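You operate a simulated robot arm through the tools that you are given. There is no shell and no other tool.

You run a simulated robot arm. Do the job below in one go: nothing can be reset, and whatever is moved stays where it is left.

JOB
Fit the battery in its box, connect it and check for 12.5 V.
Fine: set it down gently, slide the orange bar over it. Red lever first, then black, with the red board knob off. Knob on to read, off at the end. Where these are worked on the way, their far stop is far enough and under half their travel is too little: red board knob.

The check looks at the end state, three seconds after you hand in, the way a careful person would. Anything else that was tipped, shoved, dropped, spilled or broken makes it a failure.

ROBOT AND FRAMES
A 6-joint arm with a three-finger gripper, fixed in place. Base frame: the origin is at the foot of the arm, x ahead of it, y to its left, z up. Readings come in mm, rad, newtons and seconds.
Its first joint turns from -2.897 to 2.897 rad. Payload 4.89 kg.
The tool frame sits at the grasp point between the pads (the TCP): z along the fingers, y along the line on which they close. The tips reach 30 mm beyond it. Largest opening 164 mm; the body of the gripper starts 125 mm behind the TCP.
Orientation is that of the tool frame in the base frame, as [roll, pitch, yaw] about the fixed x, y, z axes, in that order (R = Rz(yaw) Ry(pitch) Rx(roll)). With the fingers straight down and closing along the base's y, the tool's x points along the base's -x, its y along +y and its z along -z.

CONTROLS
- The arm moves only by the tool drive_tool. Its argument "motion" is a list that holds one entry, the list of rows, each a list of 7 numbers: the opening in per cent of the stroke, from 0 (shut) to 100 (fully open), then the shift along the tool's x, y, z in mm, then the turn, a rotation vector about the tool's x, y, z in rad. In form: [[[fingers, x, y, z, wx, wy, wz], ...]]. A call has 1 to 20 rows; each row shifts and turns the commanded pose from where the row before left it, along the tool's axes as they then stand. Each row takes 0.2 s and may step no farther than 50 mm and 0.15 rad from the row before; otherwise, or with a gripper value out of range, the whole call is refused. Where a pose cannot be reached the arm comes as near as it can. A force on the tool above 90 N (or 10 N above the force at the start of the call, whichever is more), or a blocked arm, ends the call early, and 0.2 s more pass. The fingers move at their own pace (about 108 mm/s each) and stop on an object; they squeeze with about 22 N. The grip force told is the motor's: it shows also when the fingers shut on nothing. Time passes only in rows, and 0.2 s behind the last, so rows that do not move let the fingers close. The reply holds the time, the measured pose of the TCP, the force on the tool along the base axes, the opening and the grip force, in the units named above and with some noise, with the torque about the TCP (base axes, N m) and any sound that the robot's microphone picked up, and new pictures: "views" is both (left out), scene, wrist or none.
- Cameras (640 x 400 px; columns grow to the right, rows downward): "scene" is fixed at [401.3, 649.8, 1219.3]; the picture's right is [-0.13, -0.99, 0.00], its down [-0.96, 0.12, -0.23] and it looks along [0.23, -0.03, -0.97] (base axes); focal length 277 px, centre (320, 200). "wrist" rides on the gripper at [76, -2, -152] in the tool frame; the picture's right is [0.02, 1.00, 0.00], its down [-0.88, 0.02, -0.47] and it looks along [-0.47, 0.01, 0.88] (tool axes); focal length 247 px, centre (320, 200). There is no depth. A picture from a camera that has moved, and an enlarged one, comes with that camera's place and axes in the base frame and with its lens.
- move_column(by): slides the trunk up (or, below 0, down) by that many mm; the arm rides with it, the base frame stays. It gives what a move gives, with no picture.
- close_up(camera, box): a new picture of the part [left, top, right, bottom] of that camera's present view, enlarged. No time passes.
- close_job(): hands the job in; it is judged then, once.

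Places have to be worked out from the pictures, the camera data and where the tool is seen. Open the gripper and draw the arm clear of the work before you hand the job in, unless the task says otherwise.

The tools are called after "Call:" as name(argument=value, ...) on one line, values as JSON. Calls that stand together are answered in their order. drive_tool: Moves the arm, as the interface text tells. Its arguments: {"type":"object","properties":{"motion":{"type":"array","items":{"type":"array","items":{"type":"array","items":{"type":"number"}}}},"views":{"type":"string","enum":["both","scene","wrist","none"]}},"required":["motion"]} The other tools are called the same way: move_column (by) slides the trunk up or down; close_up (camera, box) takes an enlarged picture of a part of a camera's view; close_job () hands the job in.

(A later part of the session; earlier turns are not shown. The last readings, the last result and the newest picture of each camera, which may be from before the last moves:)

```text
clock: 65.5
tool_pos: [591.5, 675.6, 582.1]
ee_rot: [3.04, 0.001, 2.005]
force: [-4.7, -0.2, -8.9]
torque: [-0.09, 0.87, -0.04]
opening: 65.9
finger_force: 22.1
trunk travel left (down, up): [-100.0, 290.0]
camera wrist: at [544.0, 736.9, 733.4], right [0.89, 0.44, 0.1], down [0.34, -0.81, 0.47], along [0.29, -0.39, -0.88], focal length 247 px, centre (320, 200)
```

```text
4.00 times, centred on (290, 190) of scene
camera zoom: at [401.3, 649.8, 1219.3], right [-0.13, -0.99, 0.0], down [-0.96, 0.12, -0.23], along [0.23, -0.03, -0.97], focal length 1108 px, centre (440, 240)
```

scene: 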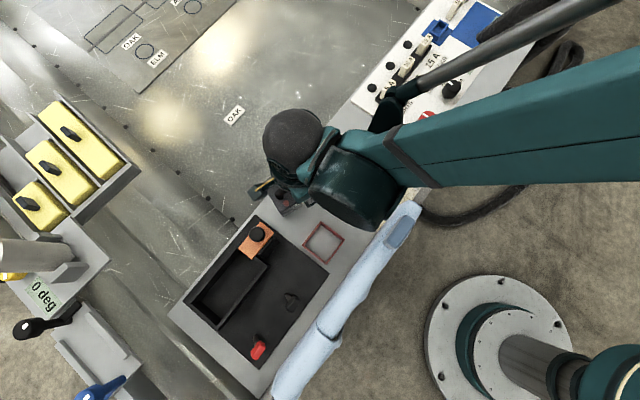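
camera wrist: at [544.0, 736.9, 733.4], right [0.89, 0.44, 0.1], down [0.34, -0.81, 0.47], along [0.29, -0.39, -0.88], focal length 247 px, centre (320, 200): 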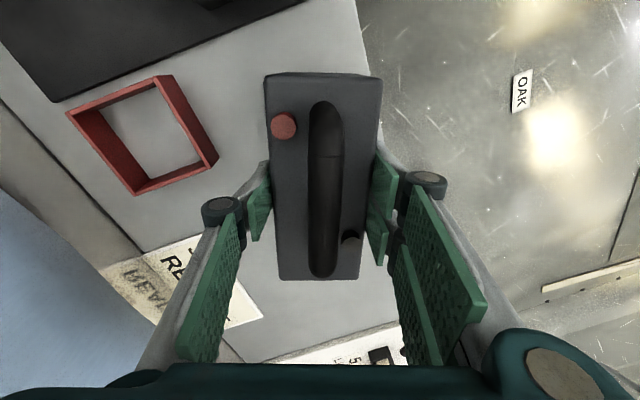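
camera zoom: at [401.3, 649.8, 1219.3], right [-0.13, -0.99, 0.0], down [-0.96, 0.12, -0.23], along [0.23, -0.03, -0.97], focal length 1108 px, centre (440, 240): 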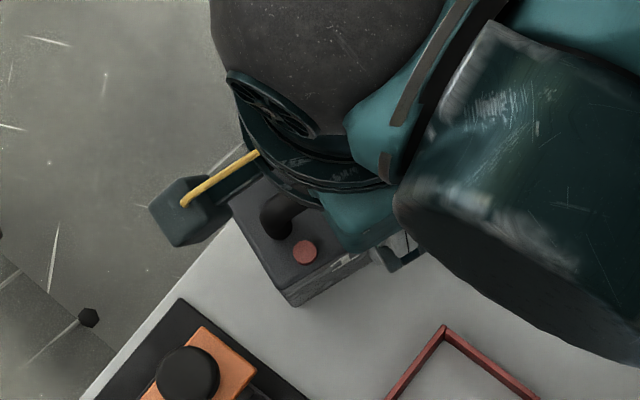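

Moment balance about the lower edge gives a weight of roughly 24 N (≈2.4 kg), and the side friction was 16 N with a tip grip and about 19.5 N with a deeper one. The pads clearly press harder the closer the contact is to the knuckles, so I'll set the battery flat again and try a much deeper side grip.

Call:
drive_tool(motion=[[[20, 0, 4.4, 1.54, 0.05, 0, 0], [20, 0, 4.4, 1.54, 0.05, 0, 0], [20, 0, 0, 0, 0, 0, 0], [70, 0, 0, 0, 0, 0, 0], [70, 0, 0, 0, 0, 0, 0], [70, 0, 0, 16, 0, 0, 0], [70, 0, 0, 16, 0, 0, 0], [70, 0, 0, 0, 0, 0, 0], [20, 0, 0, 0, 0, 0, 0], [20, 0, 0, 0, 0, 0, 0], [20, 0, 0, 0, 0, 0, 0], [20, 0, 0, 0, 0, 0, 0]]], views="wrist")

Call:
drive_tool(motion=[[[20, 0, 0, -3, 0, 0, 0], [20, 0, 0, 0, 0, 0, 0]]], views="none")

Call:
drive_tool(motion=[[[20, 0, 0, -3, 0, 0, 0], [20, 0, 0, 0, 0, 0, 0]]], views="wrist")

```text
clock: 68.1
tool_pos: [598.1, 679.6, 549.2]
ee_rot: [3.139, 0.0, 2.006]
force: [8.1, 4.6, 3.5]
torque: [0.19, -0.12, -0.04]
opening: 65.7
finger_force: 22.5
trunk travel left (down, up): [-100.0, 290.0]
camera wrist: at [565.2, 747.9, 701.1], right [0.9, 0.44, 0.0], down [0.39, -0.79, 0.47], along [0.21, -0.42, -0.88], focal length 247 px, centre (320, 200)
```

wrist: 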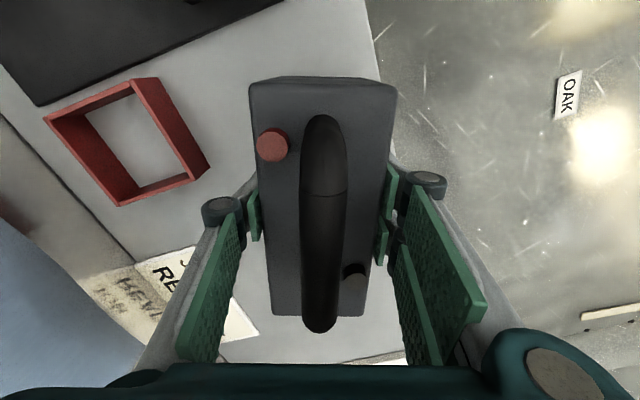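

```text
clock: 68.7
tool_pos: [599.4, 680.3, 550.5]
ee_rot: [3.141, 0.003, 2.005]
force: [-0.8, 0.1, 0.2]
torque: [0.02, 0.0, -0.02]
opening: 65.8
finger_force: 21.8
trunk travel left (down, up): [-100.0, 290.0]
```

```text
clock: 69.3
tool_pos: [599.2, 679.4, 553.4]
ee_rot: [3.14, 0.003, 2.005]
force: [-0.3, 0.8, -18.9]
torque: [-0.05, -0.04, -0.08]
opening: 65.8
finger_force: 21.7
trunk travel left (down, up): [-100.0, 290.0]
camera wrist: at [566.3, 747.8, 706.0], right [0.9, 0.44, 0.0], down [0.39, -0.79, 0.47], along [0.21, -0.43, -0.88], focal length 247 px, centre (320, 200)
```

wrist: 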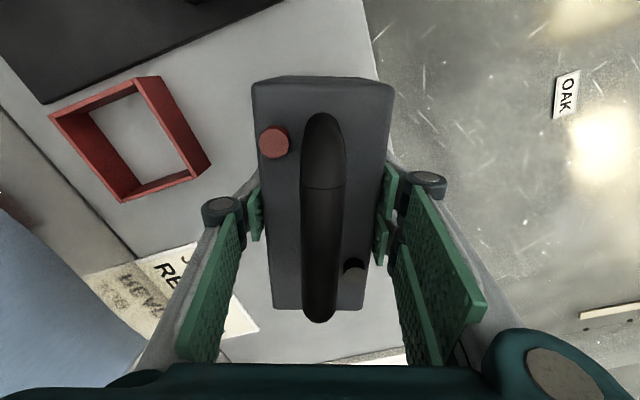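

At this depth the load is already −18.9 N. I'll keep raising in small steps to find where it slips or lifts.

Call:
drive_tool(motion=[[[20, 0, 0, -3, 0, 0, 0], [20, 0, 0, 0, 0, 0, 0]]], views="none")

Call:
drive_tool(motion=[[[20, 0, 0, -3, 0, 0, 0], [20, 0, 0, 0, 0, 0, 0]]], views="none")

Call:
drive_tool(motion=[[[20, 0, 0, -3, 0, 0, 0], [20, 0, 0, 0, 0, 0, 0]]], views="wrist")

Call:
close_up(camera="scene", box=[230, 140, 350, 240])

```text
clock: 69.9
tool_pos: [599.5, 680.2, 555.1]
ee_rot: [3.141, 0.001, 2.003]
force: [-0.6, 0.4, -20.0]
torque: [0.07, 0.03, 0.02]
opening: 65.7
finger_force: 22.4
trunk travel left (down, up): [-100.0, 290.0]
```

```text
clock: 70.5
tool_pos: [599.6, 679.3, 558.5]
ee_rot: [3.141, 0.003, 2.006]
force: [-0.9, -0.3, -19.4]
torque: [0.02, 0.03, -0.02]
opening: 65.9
finger_force: 22.4
trunk travel left (down, up): [-100.0, 290.0]
```

```text
clock: 71.1
tool_pos: [599.6, 678.4, 561.4]
ee_rot: [3.139, 0.003, 2.005]
force: [0.2, 0.4, -19.0]
torque: [0.01, 0.0, 0.03]
opening: 65.8
finger_force: 21.7
trunk travel left (down, up): [-100.0, 290.0]
camera wrist: at [567.0, 746.1, 713.1], right [0.9, 0.44, 0.0], down [0.39, -0.79, 0.47], along [0.21, -0.43, -0.88], focal length 247 px, centre (320, 200)
```

wrist: 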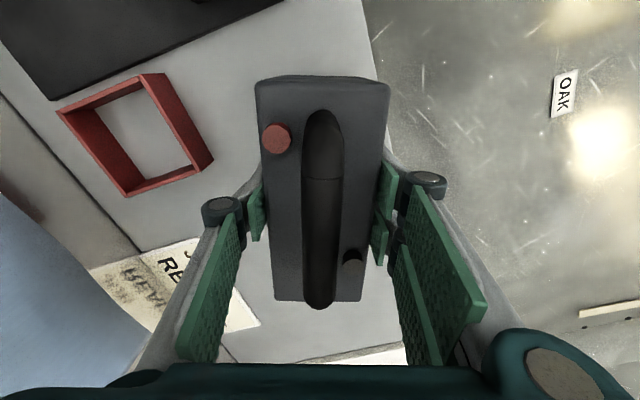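

```text
4.00 times, centred on (290, 190) of scene
camera zoom: at [401.3, 649.8, 1219.3], right [-0.13, -0.99, 0.0], down [-0.96, 0.12, -0.23], along [0.23, -0.03, -0.97], focal length 1108 px, centre (440, 240)
```

zoom: 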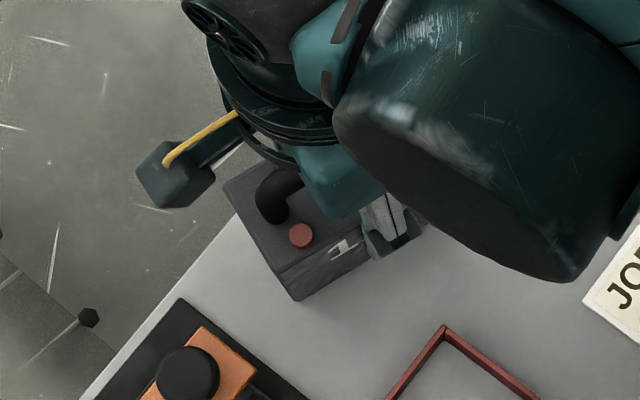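

Side friction tops out at ~19.4 N regardless of depth, while the weight is ~24 N. So tilting the battery about 45–50° about its long axis (needing only ~16–17 N of friction) should let me lift it, and it can then be leaned into the slot and turned upright with the rims carrying it. I'll turn it 18° further for reach, then release and rise to prepare.

Call:
drive_tool(motion=[[[20, 0, 0, 1, 0, 0, 0.0622], [20, 0, 0, 0, 0, 0, 0.0622], [20, 0, 0, 0, 0, 0, 0.0622], [20, 0, 0, 0, 0, 0, 0.0622], [20, 0, 0, 0, 0, 0, 0.0622], [20, 0, 0, 0, 0, 0, 0], [70, 0, 0, 0, 0, 0, 0], [70, 0, 0, 0, 0, 0, 0], [70, 0, 0, -40, 0, 0, 0], [70, 0, 0, -40, 0, 0, 0], [70, 0, 0, -38, 0, 0, 0], [70, 0, 0, 0, 0, 0, 0], [70, 0, 0, 0, 0, 0, 0]]])

Call:
close_up(camera="wrist", box=[200, 40, 440, 240])

```text
clock: 73.9
tool_pos: [601.2, 680.1, 678.0]
ee_rot: [3.141, 0.0, 1.695]
force: [-1.1, 0.2, -0.2]
torque: [0.03, -0.03, 0.01]
opening: 115.0
finger_force: 0.0
trunk travel left (down, up): [-100.0, 290.0]
camera wrist: at [590.2, 754.1, 830.1], right [0.99, 0.14, 0.0], down [0.13, -0.87, 0.47], along [0.07, -0.47, -0.88], focal length 247 px, centre (320, 200)
```

scene: 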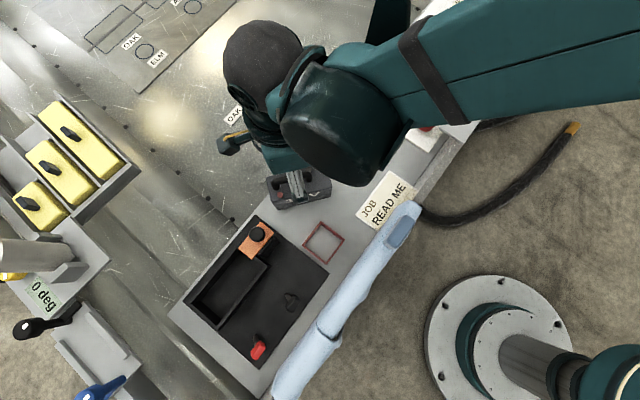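
wrist: 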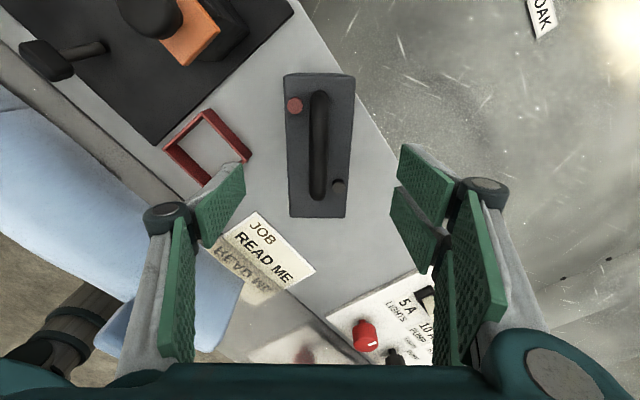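

```text
2.00 times, centred on (320, 140) of wrist
camera zoom: at [590.2, 754.1, 830.1], right [0.99, 0.14, 0.0], down [0.13, -0.87, 0.47], along [0.07, -0.47, -0.88], focal length 494 px, centre (320, 320)
```

zoom: 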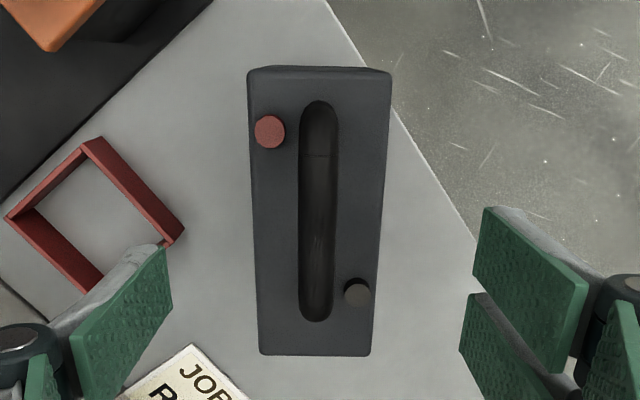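

The battery is now at yaw 1.695, centred near (601, 675). I'll centre over it and lower the trunk 100 mm, which brings the open fingers down around its upper sides.

Call:
drive_tool(motion=[[[70, -4.5, -1, 0, 0, 0, 0], [70, 0, 0, 0, 0, 0, 0]]], views="none")

Call:
move_column(by=-100)

Call:
drive_tool(motion=[[[20, 0, 0, 0, 0, 0, 0], [20, 0, 0, 0, 0, 0, 0], [20, 0, 0, 0, 0, 0, 0], [20, 0, 0, 0, 0, 0, 0]]])

```text
clock: 74.5
tool_pos: [600.7, 674.3, 678.8]
ee_rot: [3.141, -0.001, 1.694]
force: [0.1, -0.2, 0.0]
torque: [0.01, 0.0, -0.03]
opening: 114.9
finger_force: 0.1
trunk travel left (down, up): [-100.0, 290.0]
```

```text
clock: 75.8
tool_pos: [599.9, 674.3, 579.2]
ee_rot: [3.14, 0.0, 1.696]
force: [-0.3, 0.0, 0.9]
torque: [0.0, 0.04, 0.02]
opening: 114.8
finger_force: 0.1
trunk travel left (down, up): [0.0, 390.0]
```

```text
clock: 76.8
tool_pos: [600.6, 674.3, 577.9]
ee_rot: [3.14, 0.002, 1.694]
force: [1.1, 0.7, 2.5]
torque: [-0.12, -0.14, 0.24]
opening: 65.8
finger_force: 21.8
trunk travel left (down, up): [0.0, 390.0]
camera wrist: at [589.4, 749.0, 730.7], right [0.99, 0.14, 0.0], down [0.13, -0.87, 0.47], along [0.07, -0.47, -0.88], focal length 247 px, centre (320, 200)
```

scene: 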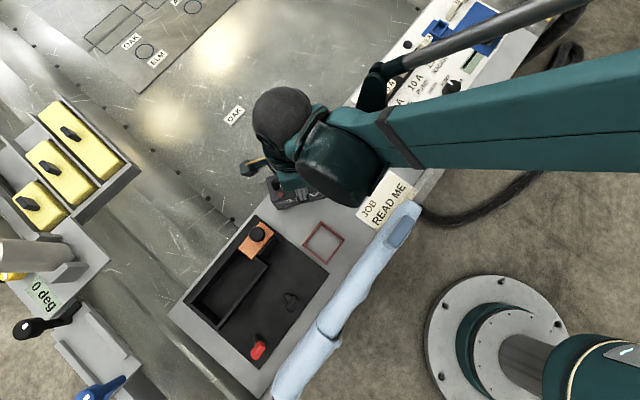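
wrist: 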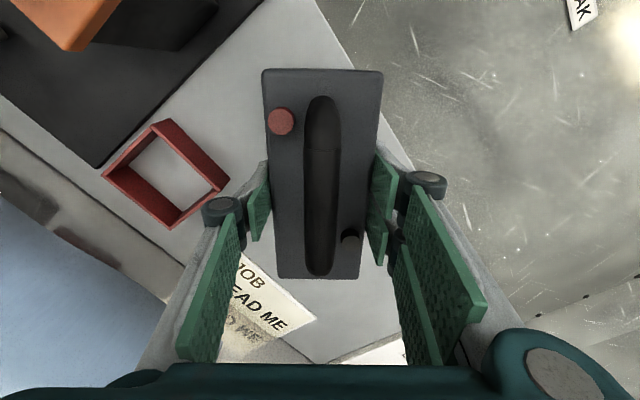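

Held at 86 mm above its foot, well aligned. I'll now tip the battery about its lower robot-side edge, first to about 22°, keeping that edge on the bench.

Call:
drive_tool(motion=[[[20, 0, -8.47, -2.82, -0.098, 0, 0], [20, 0, -8.47, -2.82, -0.098, 0, 0], [20, 0, -8.47, -2.82, -0.098, 0, 0], [20, 0, -8.47, -2.82, -0.098, 0, 0], [20, 0, 0, 0, 0, 0, 0]]])

```text
clock: 78.0
tool_pos: [566.2, 671.1, 584.4]
ee_rot: [2.748, -0.001, 1.694]
force: [-0.4, -1.6, -11.6]
torque: [0.45, 0.35, -0.01]
opening: 66.0
finger_force: 21.5
trunk travel left (down, up): [0.0, 390.0]
camera wrist: at [497.7, 738.3, 723.5], right [0.91, 0.14, 0.38], down [-0.05, -0.89, 0.44], along [0.4, -0.43, -0.81], focal length 247 px, centre (320, 200)
```

scene: 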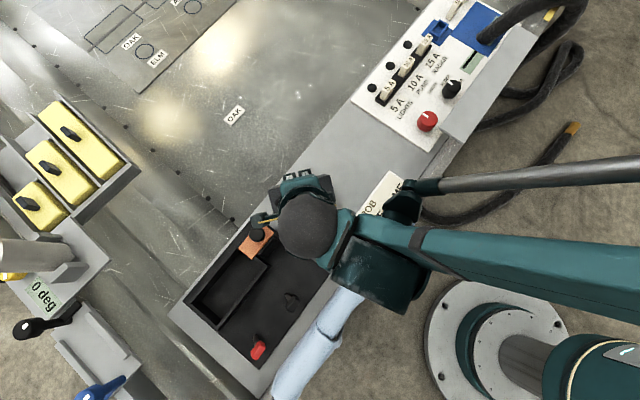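
wrist: 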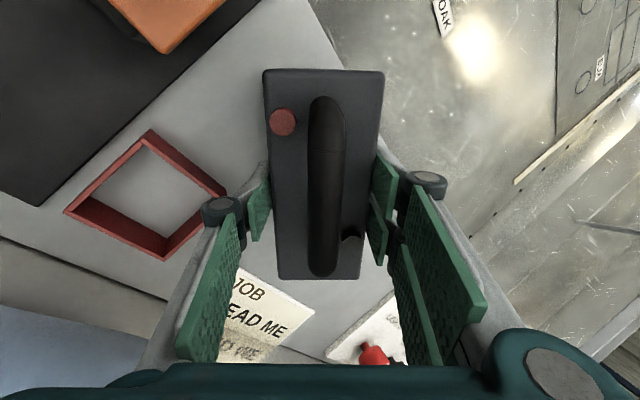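

The battery follows perfectly at 22°. I'll continue tipping toward 45°, watching for reach limits.

Call:
drive_tool(motion=[[[20, 0, -8.47, -2.82, -0.098, 0, 0], [20, 0, -8.47, -2.82, -0.098, 0, 0], [20, 0, -8.47, -2.82, -0.098, 0, 0], [20, 0, 0, 0, 0, 0, 0]]], views="wrist")

```text
clock: 79.0
tool_pos: [537.2, 666.9, 578.4]
ee_rot: [2.453, 0.001, 1.696]
force: [1.5, 3.7, 6.0]
torque: [0.12, -0.46, 0.23]
opening: 65.4
finger_force: 21.8
trunk travel left (down, up): [0.0, 390.0]
camera wrist: at [432.4, 729.3, 695.6], right [0.76, 0.12, 0.64], down [-0.17, -0.91, 0.38], along [0.62, -0.4, -0.67], focal length 247 px, centre (320, 200)
```

wrist: 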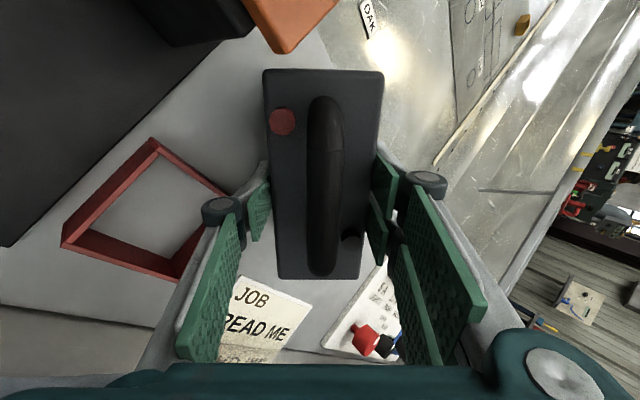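

At 39.5° the grip is firm and there is no reach problem. One more step to 45°, then I'll try a slow 6 mm vertical lift.

Call:
drive_tool(motion=[[[20, 0, -8.47, -2.82, -0.098, 0, 0], [20, 0, 0, 0, 0, 0, 0], [20, 0, 1.4, -1.4, 0, 0, 0], [20, 0, 1.4, -1.4, 0, 0, 0], [20, 0, 1.4, -1.4, 0, 0, 0], [20, 0, 0, 0, 0, 0, 0]]])

```text
clock: 80.4
tool_pos: [530.8, 666.8, 582.8]
ee_rot: [2.356, 0.001, 1.695]
force: [0.9, 0.4, -21.9]
torque: [-0.11, 0.54, -0.03]
opening: 65.8
finger_force: 22.0
trunk travel left (down, up): [0.0, 390.0]
camera wrist: at [414.1, 728.1, 688.5], right [0.7, 0.11, 0.71], down [-0.21, -0.91, 0.35], along [0.68, -0.39, -0.62], focal length 247 px, centre (320, 200)
```

scene: 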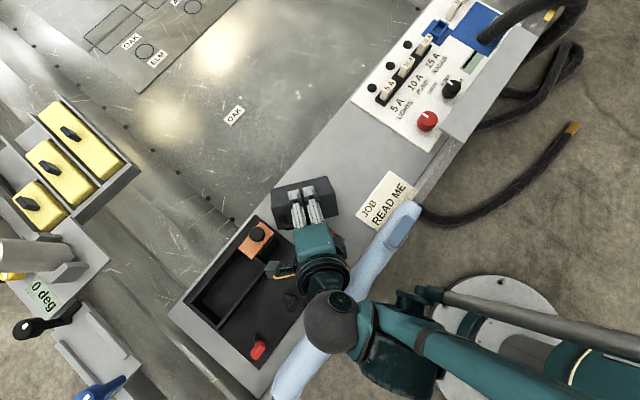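
wrist: 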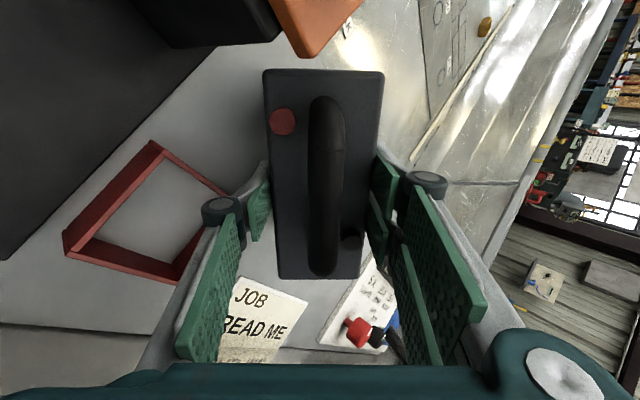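

The tool now carries −21.9 N and the battery hasn't shifted in the grip, so it is off the bench (weight ≈21.9 N, about 25% friction margin). I'll lift a little more, slowly, and check for slip.

Call:
drive_tool(motion=[[[20, 0, 1.8, -1.8, 0, 0, 0], [20, 0, 2.5, -2.5, 0, 0, 0], [20, 0, 2.8, -2.8, 0, 0, 0], [20, 0, 2.8, -2.8, 0, 0, 0], [20, 0, 2.5, -2.5, 0, 0, 0], [20, 0, 1.8, -1.8, 0, 0, 0], [20, 0, 0, 0, 0, 0, 0]]])

```text
clock: 82.0
tool_pos: [531.7, 664.9, 602.3]
ee_rot: [2.356, -0.001, 1.696]
force: [-0.1, 0.6, -21.5]
torque: [-0.09, 0.55, 0.02]
opening: 66.0
finger_force: 22.1
trunk travel left (down, up): [0.0, 390.0]
camera wrist: at [414.3, 727.4, 708.1], right [0.7, 0.11, 0.71], down [-0.21, -0.91, 0.35], along [0.68, -0.39, -0.62], focal length 247 px, centre (320, 200)
```

scene: 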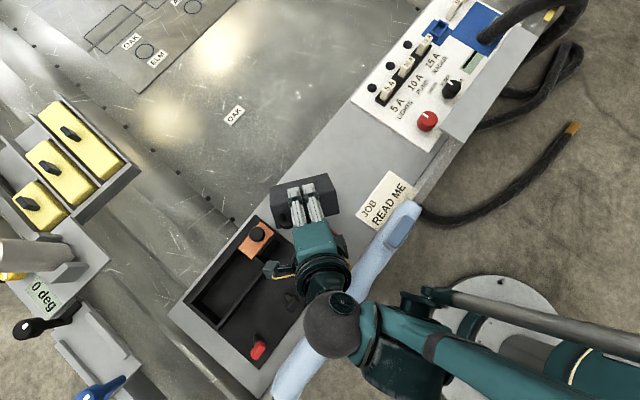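
wrist: 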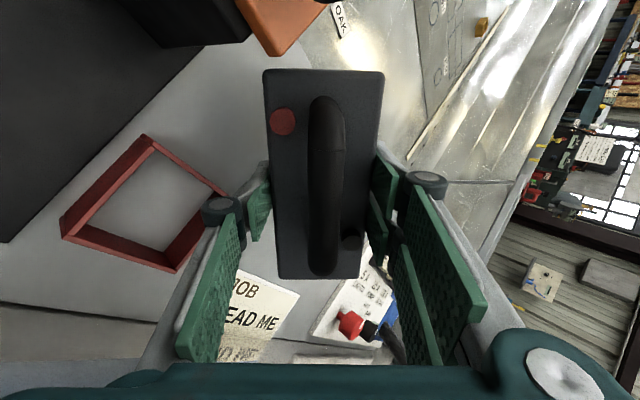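

Lifted 20 mm with no slip and a steady −21.5 N. I'll raise it smoothly until its lowest edge is well above the orange knob (tool z ≈ 745).

Call:
drive_tool(motion=[[[20, 0, 2.5, -2.5, 0, 0, 0], [20, 0, 4.5, -4.5, 0, 0, 0], [20, 0, 6, -6, 0, 0, 0], [20, 0, 7, -7, 0, 0, 0], [20, 0, 7, -7, 0, 0, 0], [20, 0, 7, -7, 0, 0, 0], [20, 0, 7, -7, 0, 0, 0], [20, 0, 7, -7, 0, 0, 0], [20, 0, 7, -7, 0, 0, 0], [20, 0, 7, -7, 0, 0, 0], [20, 0, 5, -5, 0, 0, 0], [20, 0, 2.5, -2.5, 0, 0, 0], [20, 0, 0, 0, 0, 0, 0]]], views="wrist")

```text
clock: 84.8
tool_pos: [531.5, 666.8, 700.5]
ee_rot: [2.357, 0.0, 1.694]
force: [0.1, 0.0, -21.9]
torque: [-0.1, 0.56, -0.01]
opening: 65.7
finger_force: 22.2
trunk travel left (down, up): [0.0, 390.0]
camera wrist: at [414.6, 727.2, 806.4], right [0.7, 0.11, 0.71], down [-0.21, -0.91, 0.35], along [0.68, -0.39, -0.62], focal length 247 px, centre (320, 200)
```

wrist: 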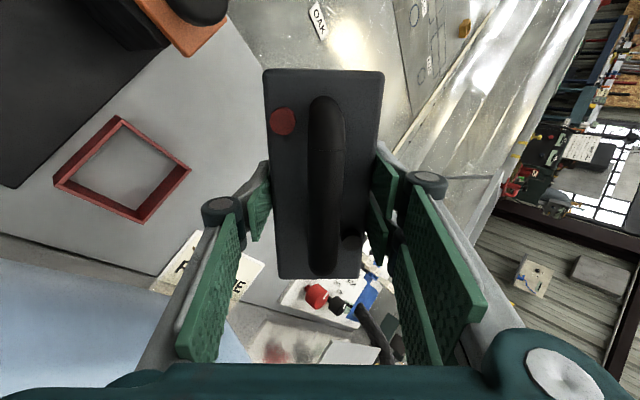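

Still holding steadily with no slip. I'll raise the last 46 mm and then slowly turn the tool to the pocket's yaw.

Call:
drive_tool(motion=[[[20, 0, 3, -3, 0, 0, 0], [20, 0, 5, -5, 0, 0, 0], [20, 0, 6.5, -6.5, 0, 0, 0], [20, 0, 6.5, -6.5, 0, 0, 0], [20, 0, 6, -6, 0, 0, 0], [20, 0, 4, -4, 0, 0, 0], [20, 0, 1.5, -1.5, 0, 0, 0], [20, 0, 0, 0, 0, 0.021, -0.021], [20, 0, 0, 0, 0, 0.0425, -0.0425], [20, 0, 0, 0, 0, 0.0425, -0.0425], [20, 0, 0, 0, 0, 0.0425, -0.0425], [20, 0, 0, 0, 0, 0.0425, -0.0425], [20, 0, 0, 0, 0, 0.0425, -0.0425], [20, 0, 0, 0, 0, 0.0425, -0.0425], [20, 0, 0, 0, 0, 0.0425, -0.0425], [20, 0, 0, 0, 0, 0.0425, -0.0425], [20, 0, 0, 0, 0, 0.0425, -0.0425], [20, 0, 0, 0, 0, 0.0425, -0.0425], [20, 0, 0, 0, 0, 0.022, -0.022], [20, 0, 0, 0, 0, 0, 0]]])

```text
clock: 89.0
tool_pos: [531.1, 666.6, 746.3]
ee_rot: [2.357, 0.0, 2.358]
force: [0.1, 0.4, -21.2]
torque: [-0.42, 0.36, -0.01]
opening: 66.0
finger_force: 21.9
trunk travel left (down, up): [0.0, 390.0]
camera wrist: at [400.8, 642.6, 852.2], right [0.48, 0.52, 0.71], down [0.4, -0.85, 0.35], along [0.78, 0.11, -0.62], focal length 247 px, centre (320, 200)
```

scene: 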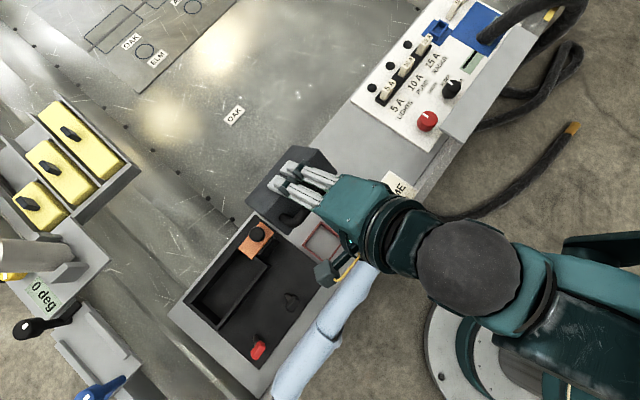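
wrist: 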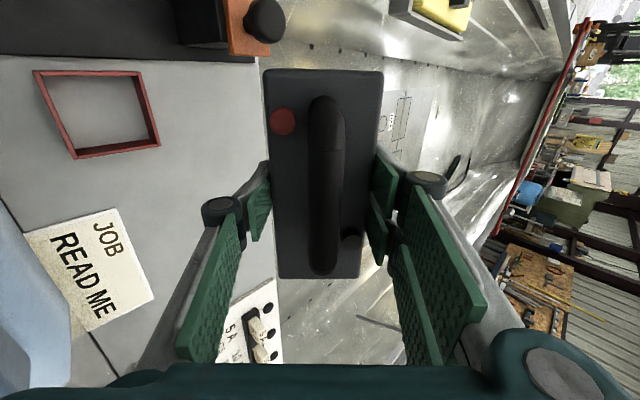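

The battery is stable and squared to the pocket. Before moving over, I'll take sharp close-ups of the pocket from the fixed camera to refine its position.

Call:
close_up(camera="scene", box=[160, 260, 260, 340])

Call:
close_up(camera="scene", box=[215, 215, 295, 285])

```text
5.00 times, centred on (210, 300) of scene
camera zoom: at [401.3, 649.8, 1219.3], right [-0.13, -0.99, 0.0], down [-0.96, 0.12, -0.23], along [0.23, -0.03, -0.97], focal length 1386 px, centre (870, -300)
```

zoom: 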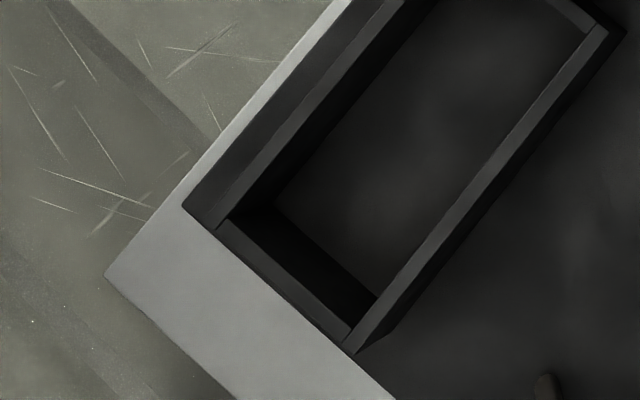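

```text
5.71 times, centred on (255, 250) of scene
camera zoom: at [401.3, 649.8, 1219.3], right [-0.13, -0.99, 0.0], down [-0.96, 0.12, -0.23], along [0.23, -0.03, -0.97], focal length 1584 px, centre (691, -86)
```

zoom: 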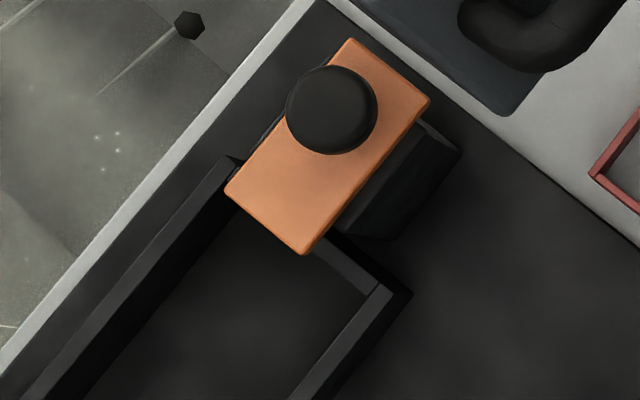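

Refined: slot p −420…−259 (centre −339.5), q 848.8…924.4, rim z≈548. I'll carry the battery smoothly along −p until it is over the pocket, with its lowest edge about 20 mm above the orange knob.

Call:
drive_tool(motion=[[[20, 6, 0, 0, 0, 0, 0], [20, 10, 0.2, 0.2, 0, 0, 0], [20, 13.5, 0.2, 0.2, 0, 0, 0], [20, 13.5, 0.2, 0.2, 0, 0, 0], [20, 13.5, 0.2, 0.2, 0, 0, 0], [20, 13.5, 0.2, 0.2, 0, 0, 0], [20, 13.5, 0.2, 0.2, 0, 0, 0], [20, 13.5, 0.2, 0.2, 0, 0, 0], [20, 13.5, 0.2, 0.2, 0, 0, 0], [20, 13.5, 0.2, 0.2, 0, 0, 0], [20, 13.5, 0.2, 0.2, 0, 0, 0], [20, 13.5, 0, 0, 0, 0, 0], [20, 13.5, 0, 0, 0, 0, 0], [20, 13.5, 0, 0, 0, 0, 0], [20, 13.5, 0, 0, 0, 0, 0], [20, 13.5, 0, 0, 0, 0, 0], [20, 13.5, 0, 0, 0, 0, 0], [20, 11, 0, 0, 0, 0, 0], [20, 8, 0, 0, 0, 0, 0], [20, 4.9, 0, 0, 0, 0, 0]]])

```text
clock: 93.2
tool_pos: [360.4, 838.5, 747.3]
ee_rot: [2.358, 0.001, 2.358]
force: [0.2, -1.1, -20.4]
torque: [-0.37, 0.41, 0.0]
opening: 65.6
finger_force: 21.7
trunk travel left (down, up): [0.0, 390.0]
camera wrist: at [231.2, 814.5, 853.4], right [0.48, 0.52, 0.71], down [0.4, -0.85, 0.35], along [0.78, 0.11, -0.62], focal length 247 px, centre (320, 200)
```

scene: 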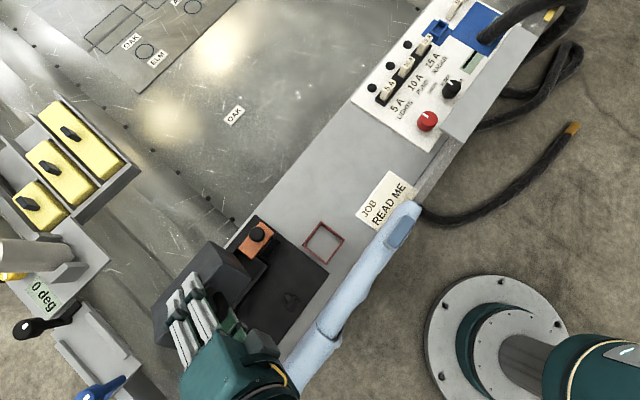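
wrist: 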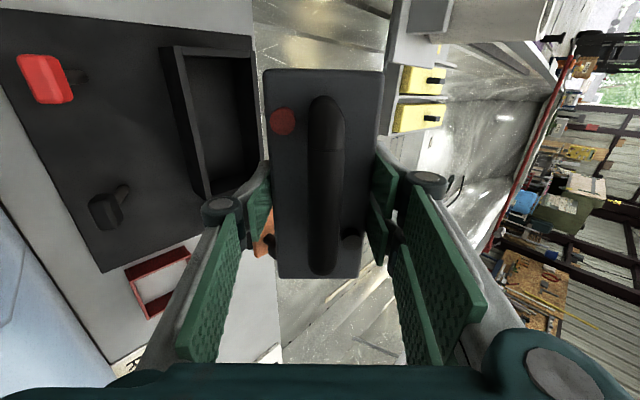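

Over the pocket (p −338, q 848) with no slip. I'll lower it smoothly until the lowest edge is just above the rim, then check again.

Call:
drive_tool(motion=[[[20, 0, -2, 2, 0, 0, 0], [20, 0, -3.8, 4.2, 0, 0, 0], [20, 0, -5.3, 5.7, 0, 0, 0], [20, 0, -6.3, 6.7, 0, 0, 0], [20, 0, -6.3, 6.7, 0, 0, 0], [20, 0, -6.3, 6.7, 0, 0, 0], [20, 0, -6.3, 6.7, 0, 0, 0], [20, 0, -6.3, 6.7, 0, 0, 0], [20, 0, -6.5, 6.5, 0, 0, 0], [20, 0, -6.5, 6.5, 0, 0, 0], [20, 0, -6.5, 6.5, 0, 0, 0], [20, 0, -5.5, 5.5, 0, 0, 0], [20, 0, -4, 4, 0, 0, 0], [20, 0, -2.5, 2.5, 0, 0, 0], [20, 0, -1.5, 1.5, 0, 0, 0], [20, 0, 0, 0, 0, 0, 0]]])

Call:
close_up(camera="wrist", box=[100, 0, 400, 200])

Call:
close_up(camera="scene", box=[130, 200, 300, 340])

```text
clock: 96.6
tool_pos: [363.2, 840.1, 635.7]
ee_rot: [2.357, 0.0, 2.359]
force: [-1.3, 0.6, -21.3]
torque: [-0.43, 0.43, -0.03]
opening: 65.9
finger_force: 22.1
trunk travel left (down, up): [0.0, 390.0]
camera wrist: at [232.9, 816.4, 743.2], right [0.48, 0.52, 0.71], down [0.4, -0.85, 0.35], along [0.78, 0.11, -0.62], focal length 247 px, centre (320, 200)
```

scene: 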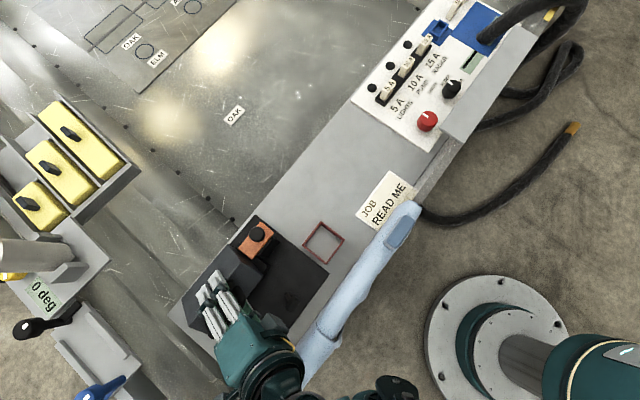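
wrist: 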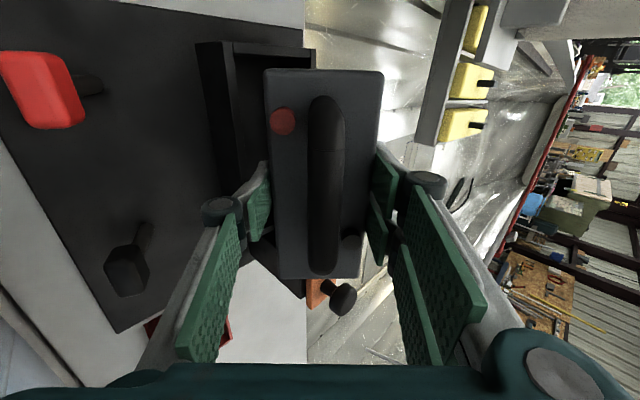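

```text
2.00 times, centred on (250, 100) of wrist
camera zoom: at [232.9, 816.4, 743.2], right [0.48, 0.52, 0.71], down [0.4, -0.85, 0.35], along [0.78, 0.11, -0.62], focal length 494 px, centre (460, 400)
```

zoom: 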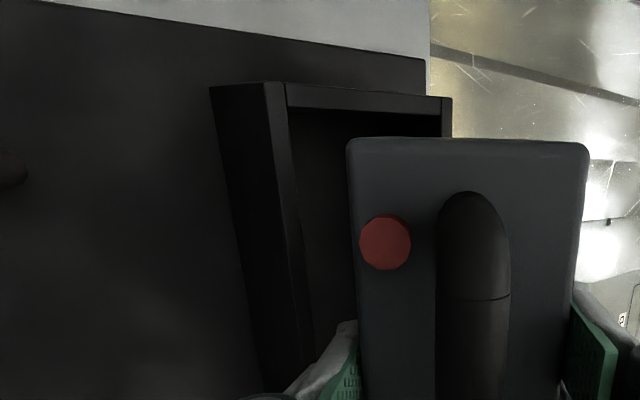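

```text
2.86 times, centred on (215, 270) of scene
camera zoom: at [401.3, 649.8, 1219.3], right [-0.13, -0.99, 0.0], down [-0.96, 0.12, -0.23], along [0.23, -0.03, -0.97], focal length 792 px, centre (620, 0)
```

zoom: 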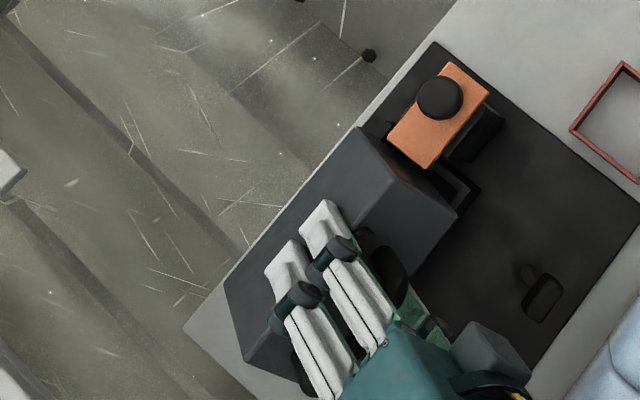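

The battery hangs just above the slot; the views put its ends at about p −412.5 and −263, against slot ends −421.5 and −260. I'll shift it 3 mm toward −p and lower the leading edge about 28 mm into the slot.

Call:
drive_tool(motion=[[[20, 1.6, 0, 0, 0, 0, 0], [20, 1.6, 0, 0, 0, 0, 0], [20, 0, -2, 2, 0, 0, 0], [20, 0, -3, 3, 0, 0, 0], [20, 0, -4, 4, 0, 0, 0], [20, 0, -4, 4, 0, 0, 0], [20, 0, -4, 4, 0, 0, 0], [20, 0, -3, 3, 0, 0, 0], [20, 0, -2, 2, 0, 0, 0], [20, 0, -0.8, 0.8, 0, 0, 0], [20, 0, 0, 0, 0, 0, 0]]])

```text
clock: 99.0
tool_pos: [360.2, 843.2, 605.9]
ee_rot: [2.358, 0.002, 2.357]
force: [-0.5, -0.4, -21.6]
torque: [-0.42, 0.44, -0.02]
opening: 65.8
finger_force: 21.6
trunk travel left (down, up): [0.0, 390.0]
camera wrist: at [229.8, 818.9, 711.6], right [0.48, 0.52, 0.71], down [0.4, -0.85, 0.35], along [0.78, 0.11, -0.62], focal length 247 px, centre (320, 200)
```

scene: 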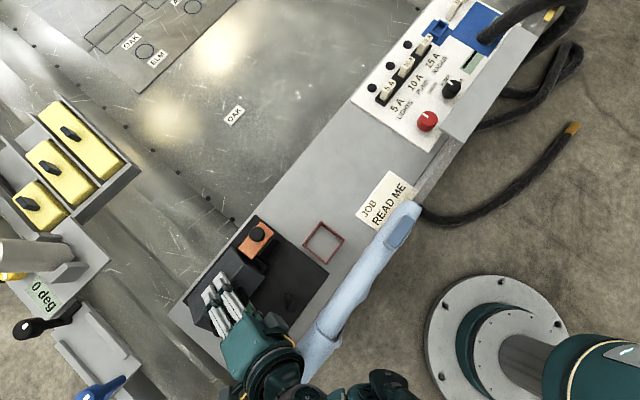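
wrist: 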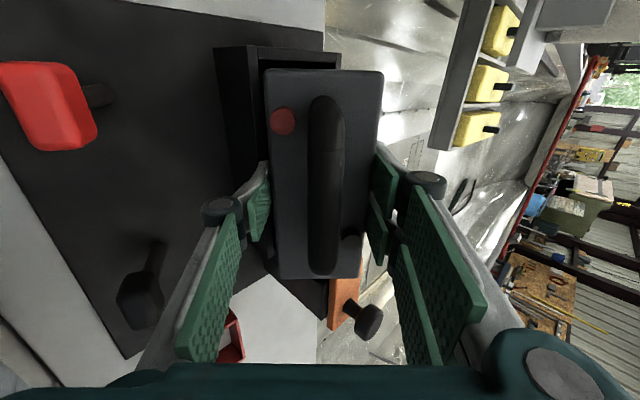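

No contact yet; the edge is about 25 mm deep at 45°. I'll feel for the rims by shifting sideways in small steps and watching the force, to centre the battery in the slot accurately: first toward +q.

Call:
drive_tool(motion=[[[20, 0, 2.1, 2.1, 0, 0, 0], [20, 0, 2.1, 2.1, 0, 0, 0], [20, 0, 0, 0, 0, 0, 0]]], views="none")

Call:
drive_tool(motion=[[[20, 0, 1.06, 1.06, 0, 0, 0], [20, 0, 0, 0, 0, 0, 0]]], views="none")

Call:
drive_tool(motion=[[[20, 0, 0.71, 0.71, 0, 0, 0], [20, 0, 0, 0, 0, 0, 0]]], views="none")

Call:
drive_tool(motion=[[[20, 0, 0.71, 0.71, 0, 0, 0], [20, 0, 0, 0, 0, 0, 0]]], views="none")

```text
clock: 99.8
tool_pos: [362.9, 847.3, 605.7]
ee_rot: [2.358, 0.0, 2.357]
force: [-17.3, -18.5, -7.0]
torque: [-0.91, 0.73, -0.2]
opening: 65.7
finger_force: 22.3
trunk travel left (down, up): [0.0, 390.0]
```

```text
clock: 100.4
tool_pos: [365.1, 849.0, 607.5]
ee_rot: [2.355, 0.001, 2.359]
force: [-24.1, -17.5, -6.2]
torque: [-0.76, 0.98, 0.1]
opening: 66.2
finger_force: 21.4
trunk travel left (down, up): [0.0, 390.0]
```

```text
clock: 101.0
tool_pos: [365.4, 848.4, 606.9]
ee_rot: [2.355, -0.001, 2.356]
force: [-21.9, -11.2, -6.6]
torque: [-0.51, 0.79, 0.12]
opening: 65.8
finger_force: 21.5
trunk travel left (down, up): [0.0, 390.0]
```

```text
clock: 101.6
tool_pos: [367.6, 848.8, 607.1]
ee_rot: [2.355, -0.001, 2.358]
force: [-24.5, -16.2, -4.7]
torque: [-0.75, 0.92, 0.05]
opening: 65.8
finger_force: 22.1
trunk travel left (down, up): [0.0, 390.0]
```

The +q rim was touched earlier than expected (at tool q ≈ 854), and the battery slid a few mm up in the grip. I'll back off and feel for the −q rim one small step at a time.

Call:
drive_tool(motion=[[[20, 0, -2.5, -2.5, 0, 0, 0], [20, 0, -2.5, -2.5, 0, 0, 0], [20, 0, 0, 0, 0, 0, 0]]])

Call:
close_up(camera="wrist", box=[190, 30, 430, 300])

```text
clock: 102.4
tool_pos: [361.9, 844.4, 605.3]
ee_rot: [2.36, -0.001, 2.357]
force: [-0.2, 0.9, -21.6]
torque: [-0.43, 0.38, 0.03]
opening: 66.0
finger_force: 21.8
trunk travel left (down, up): [0.0, 390.0]
camera wrist: at [232.0, 820.6, 711.3], right [0.48, 0.52, 0.71], down [0.4, -0.85, 0.35], along [0.78, 0.11, -0.62], focal length 247 px, centre (320, 200)
```

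scene: 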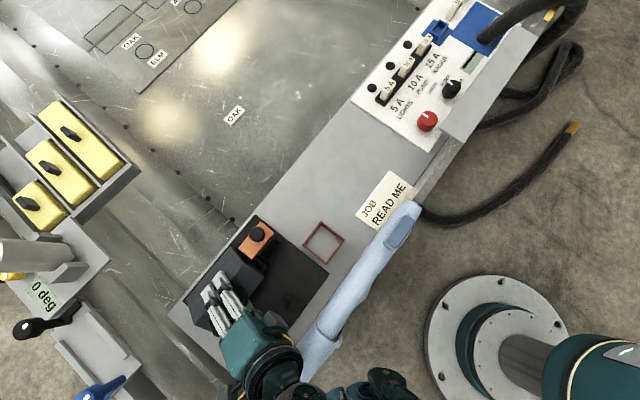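
wrist: 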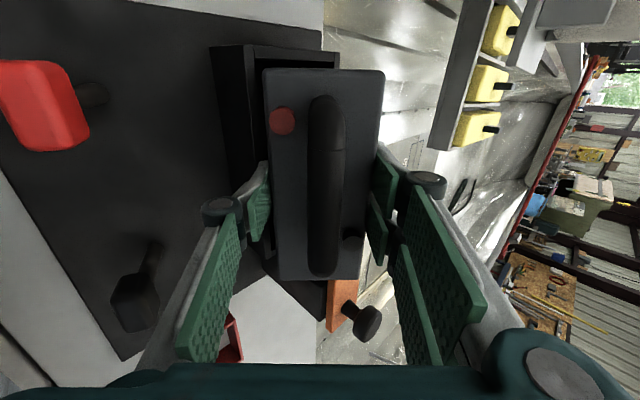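

```text
1.48 times, centred on (310, 165) of wrist
camera zoom: at [232.0, 820.6, 711.3], right [0.48, 0.52, 0.71], down [0.4, -0.85, 0.35], along [0.78, 0.11, -0.62], focal length 366 px, centre (335, 252)
```

zoom: 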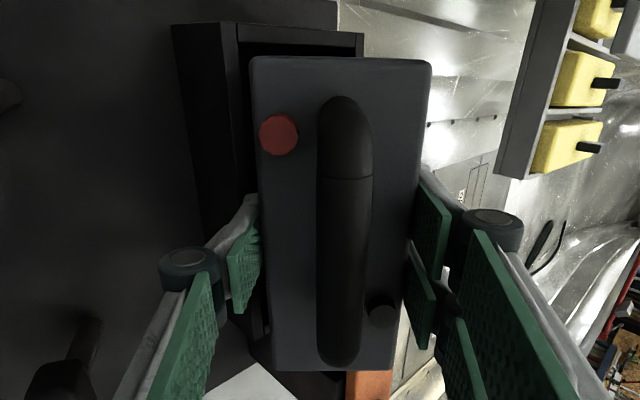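

The battery is free again (slip only ~2 mm). Now I'll step toward −q, 3 mm at a time.

Call:
drive_tool(motion=[[[20, 0, -2.1, -2.1, 0, 0, 0], [20, 0, -1.4, -1.4, 0, 0, 0], [20, 0, 0, 0, 0, 0, 0]]], views="none")

```text
clock: 103.2
tool_pos: [358.5, 840.7, 605.2]
ee_rot: [2.357, 0.0, 2.359]
force: [-0.2, -0.8, -20.6]
torque: [-0.41, 0.4, -0.01]
opening: 65.8
finger_force: 21.8
trunk travel left (down, up): [0.0, 390.0]
```

Tool q is 848 with no contact. Another small step.

Call:
drive_tool(motion=[[[20, 0, -1.4, -1.4, 0, 0, 0], [20, 0, 0, 0, 0, 0, 0]]], views="none")

```text
clock: 103.8
tool_pos: [357.2, 840.5, 605.9]
ee_rot: [2.359, -0.001, 2.356]
force: [0.0, 0.3, -21.9]
torque: [-0.38, 0.39, 0.01]
opening: 65.8
finger_force: 21.9
trunk travel left (down, up): [0.0, 390.0]
```

Still free at q ≈ 847. I'll continue stepping.

Call:
drive_tool(motion=[[[20, 0, -1.4, -1.4, 0, 0, 0], [20, 0, 0, 0, 0, 0, 0]]], views="none")

```text
clock: 104.4
tool_pos: [356.2, 838.6, 604.4]
ee_rot: [2.358, -0.001, 2.358]
force: [-0.8, 0.7, -21.5]
torque: [-0.4, 0.38, 0.01]
opening: 66.0
finger_force: 21.9
trunk travel left (down, up): [0.0, 390.0]
```

Call:
drive_tool(motion=[[[20, 0, -1.4, -1.4, 0, 0, 0], [20, 0, 0, 0, 0, 0, 0]]], views="none")

```text
clock: 105.0
tool_pos: [354.6, 836.8, 603.8]
ee_rot: [2.359, 0.001, 2.358]
force: [-0.6, 0.5, -21.7]
torque: [-0.41, 0.39, 0.02]
opening: 65.7
finger_force: 22.0
trunk travel left (down, up): [0.0, 390.0]
```

Tool q is now ≈ 842 and still free. Next small step toward −q.

Call:
drive_tool(motion=[[[20, 0, -1.1, -1.1, 0, 0, 0], [20, 0, 0, 0, 0, 0, 0]]], views="none")

```text
clock: 105.6
tool_pos: [353.1, 835.1, 604.8]
ee_rot: [2.359, 0.0, 2.356]
force: [-1.2, -0.2, -21.7]
torque: [-0.39, 0.36, 0.01]
opening: 65.4
finger_force: 21.8
trunk travel left (down, up): [0.0, 390.0]
```

Tool q ≈ 840, still no contact. One more step.

Call:
drive_tool(motion=[[[20, 0, -1.1, -1.1, 0, 0, 0], [20, 0, 0, 0, 0, 0, 0]]], views="none")

```text
clock: 106.2
tool_pos: [351.8, 836.0, 604.9]
ee_rot: [2.356, -0.002, 2.359]
force: [0.7, 0.3, -22.2]
torque: [-0.38, 0.38, 0.03]
opening: 65.6
finger_force: 21.9
trunk travel left (down, up): [0.0, 390.0]
```

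Free at 839. Continuing in 1.5 mm steps.

Call:
drive_tool(motion=[[[20, 0, -1.1, -1.1, 0, 0, 0], [20, 0, 0, 0, 0, 0, 0]]], views="none")

Call:
close_up(camera="wrist", box=[180, 30, 340, 200])

```text
clock: 106.8
tool_pos: [351.2, 834.8, 604.3]
ee_rot: [2.358, -0.001, 2.358]
force: [-0.4, 0.2, -21.3]
torque: [-0.41, 0.34, -0.01]
opening: 65.7
finger_force: 22.7
trunk travel left (down, up): [0.0, 390.0]
```

```text
2.35 times, centred on (260, 115) of wrist
camera zoom: at [220.7, 809.9, 710.9], right [0.48, 0.52, 0.71], down [0.4, -0.85, 0.35], along [0.78, 0.11, -0.62], focal length 581 px, centre (461, 400)
```

zoom: 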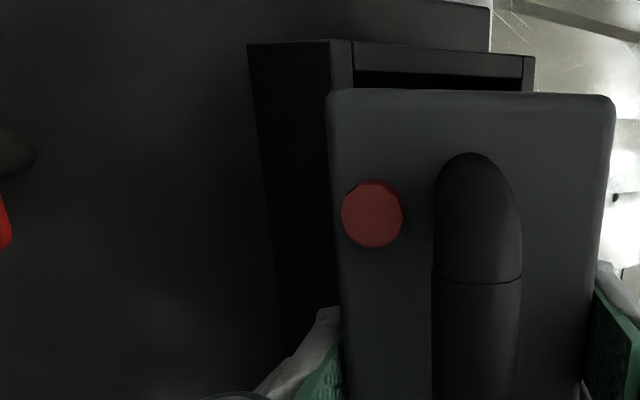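

Still free at 838; this suggests the bench is a few mm lower than I assumed, so the battery hangs slightly longer. Continuing 1.5 mm.

Call:
drive_tool(motion=[[[20, 0, -1.1, -1.1, 0, 0, 0], [20, 0, 0, 0, 0, 0, 0]]], views="none")

```text
clock: 107.4
tool_pos: [351.0, 832.8, 605.9]
ee_rot: [2.355, 0.0, 2.357]
force: [3.7, 3.2, -18.2]
torque: [0.01, 0.3, -0.46]
opening: 65.9
finger_force: 21.8
trunk travel left (down, up): [0.0, 390.0]
```

Contact on the −q side appeared at tool q ≈ 836, against about 854 on the +q side, so at 45° the centred position is q ≈ 845 and the battery hangs about 90 mm below the tool point. I'll centre it and begin turning it upright along a computed clearance path, first from 45° to 30°.

Call:
drive_tool(motion=[[[20, 0, 3.3, 1.6, 0, -0.0014, 0.0014], [20, 0, 3.3, 1.6, 0, -0.0014, 0.0014], [20, 0, 3.3, 1.6, 0, 0, 0], [20, 0, 1.84, 0.28, 0.0436, 0, 0], [20, 0, 1.85, 0.2, 0.0436, 0, 0], [20, 0, 1.41, 0.27, 0.0436, 0, 0], [20, 0, 1.42, 0.21, 0.0436, 0, 0], [20, 0, 1.38, -0.13, 0.0436, 0, 0], [20, 0, 1.37, -0.2, 0.0436, 0, 0], [20, 0, 0, 0, 0, 0, 0]]])

```text
clock: 109.6
tool_pos: [362.2, 844.5, 614.6]
ee_rot: [2.621, 0.001, 2.355]
force: [-0.2, 0.2, -21.2]
torque: [-0.26, 0.24, -0.03]
opening: 65.7
finger_force: 22.0
trunk travel left (down, up): [0.0, 390.0]
camera wrist: at [255.0, 843.7, 744.0], right [0.6, 0.63, 0.5], down [0.47, -0.78, 0.42], along [0.65, -0.02, -0.76], focal length 247 px, centre (320, 200)
```

scene: 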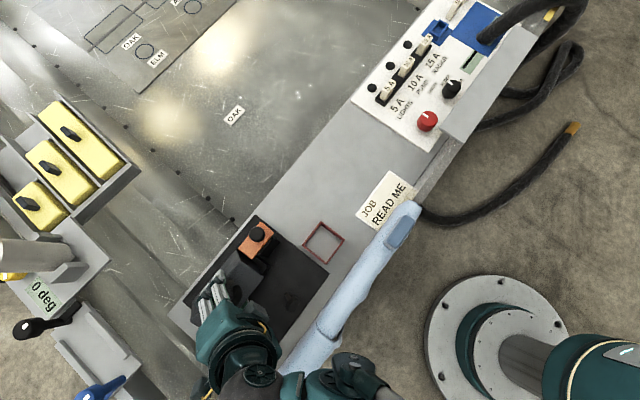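
wrist: 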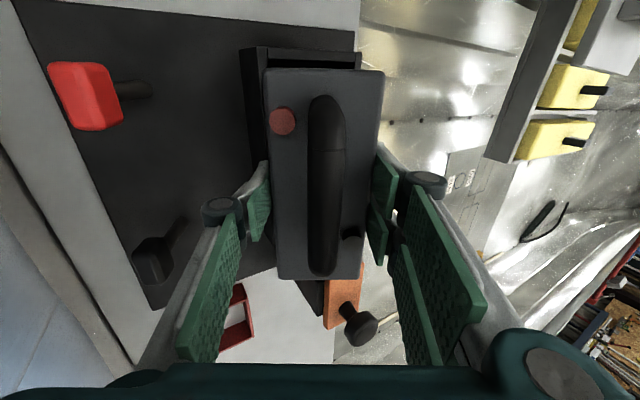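

At 30° the battery is still held cleanly (−21.2 N, no contact). I'll continue slowly from 30° to 20°, where the grip may start to slip and the walls take over.

Call:
drive_tool(motion=[[[20, 0, 1.83, -0.56, 0.0436, 0, 0], [20, 0, 2.03, -0.86, 0.0436, 0, 0], [20, 0, 0, 0, 0, 0, 0], [20, 0, 2.21, -0.95, 0.0436, 0, 0], [20, 0, 1.75, 1.27, 0.0436, 0, 0], [20, 0, 0, 0, 0, 0, 0]]])

Call:
close_up(camera="wrist", box=[190, 30, 430, 300])

```text
clock: 111.0
tool_pos: [368.3, 849.8, 617.5]
ee_rot: [2.794, 0.0, 2.354]
force: [-3.0, -2.3, -20.7]
torque: [-0.43, 0.47, 0.27]
opening: 65.8
finger_force: 21.6
trunk travel left (down, up): [0.0, 390.0]
camera wrist: at [277.1, 865.6, 760.2], right [0.65, 0.68, 0.34], down [0.52, -0.73, 0.45], along [0.55, -0.12, -0.82], focal length 247 px, centre (320, 200)
```

scene: 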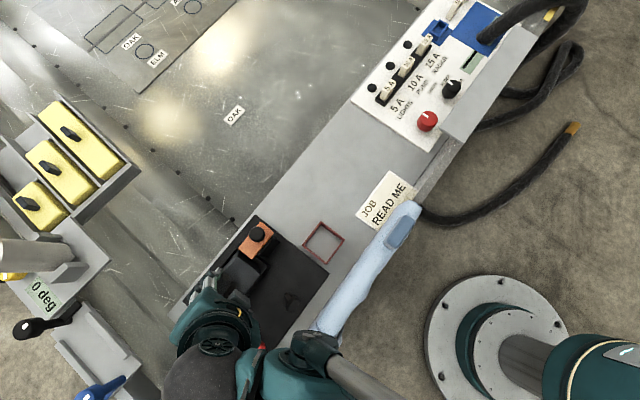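
wrist: 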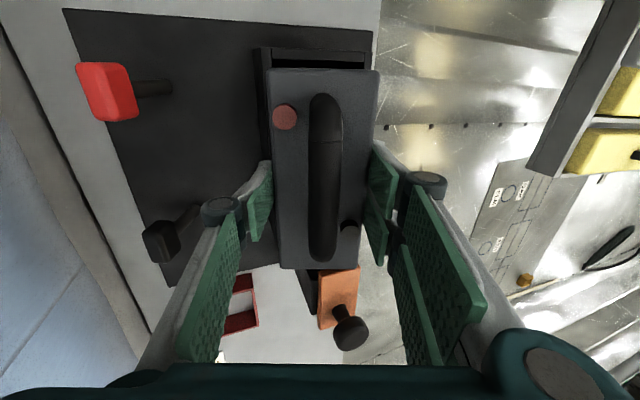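

```text
1.48 times, centred on (310, 165) of wrist
camera zoom: at [277.1, 865.6, 760.2], right [0.65, 0.68, 0.34], down [0.52, -0.73, 0.45], along [0.55, -0.12, -0.82], focal length 366 px, centre (335, 252)
```

zoom: 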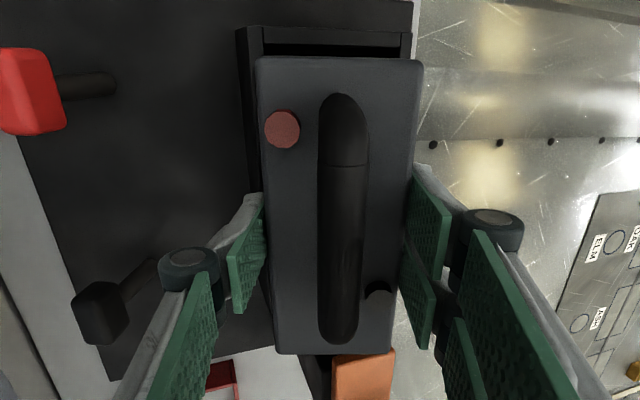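

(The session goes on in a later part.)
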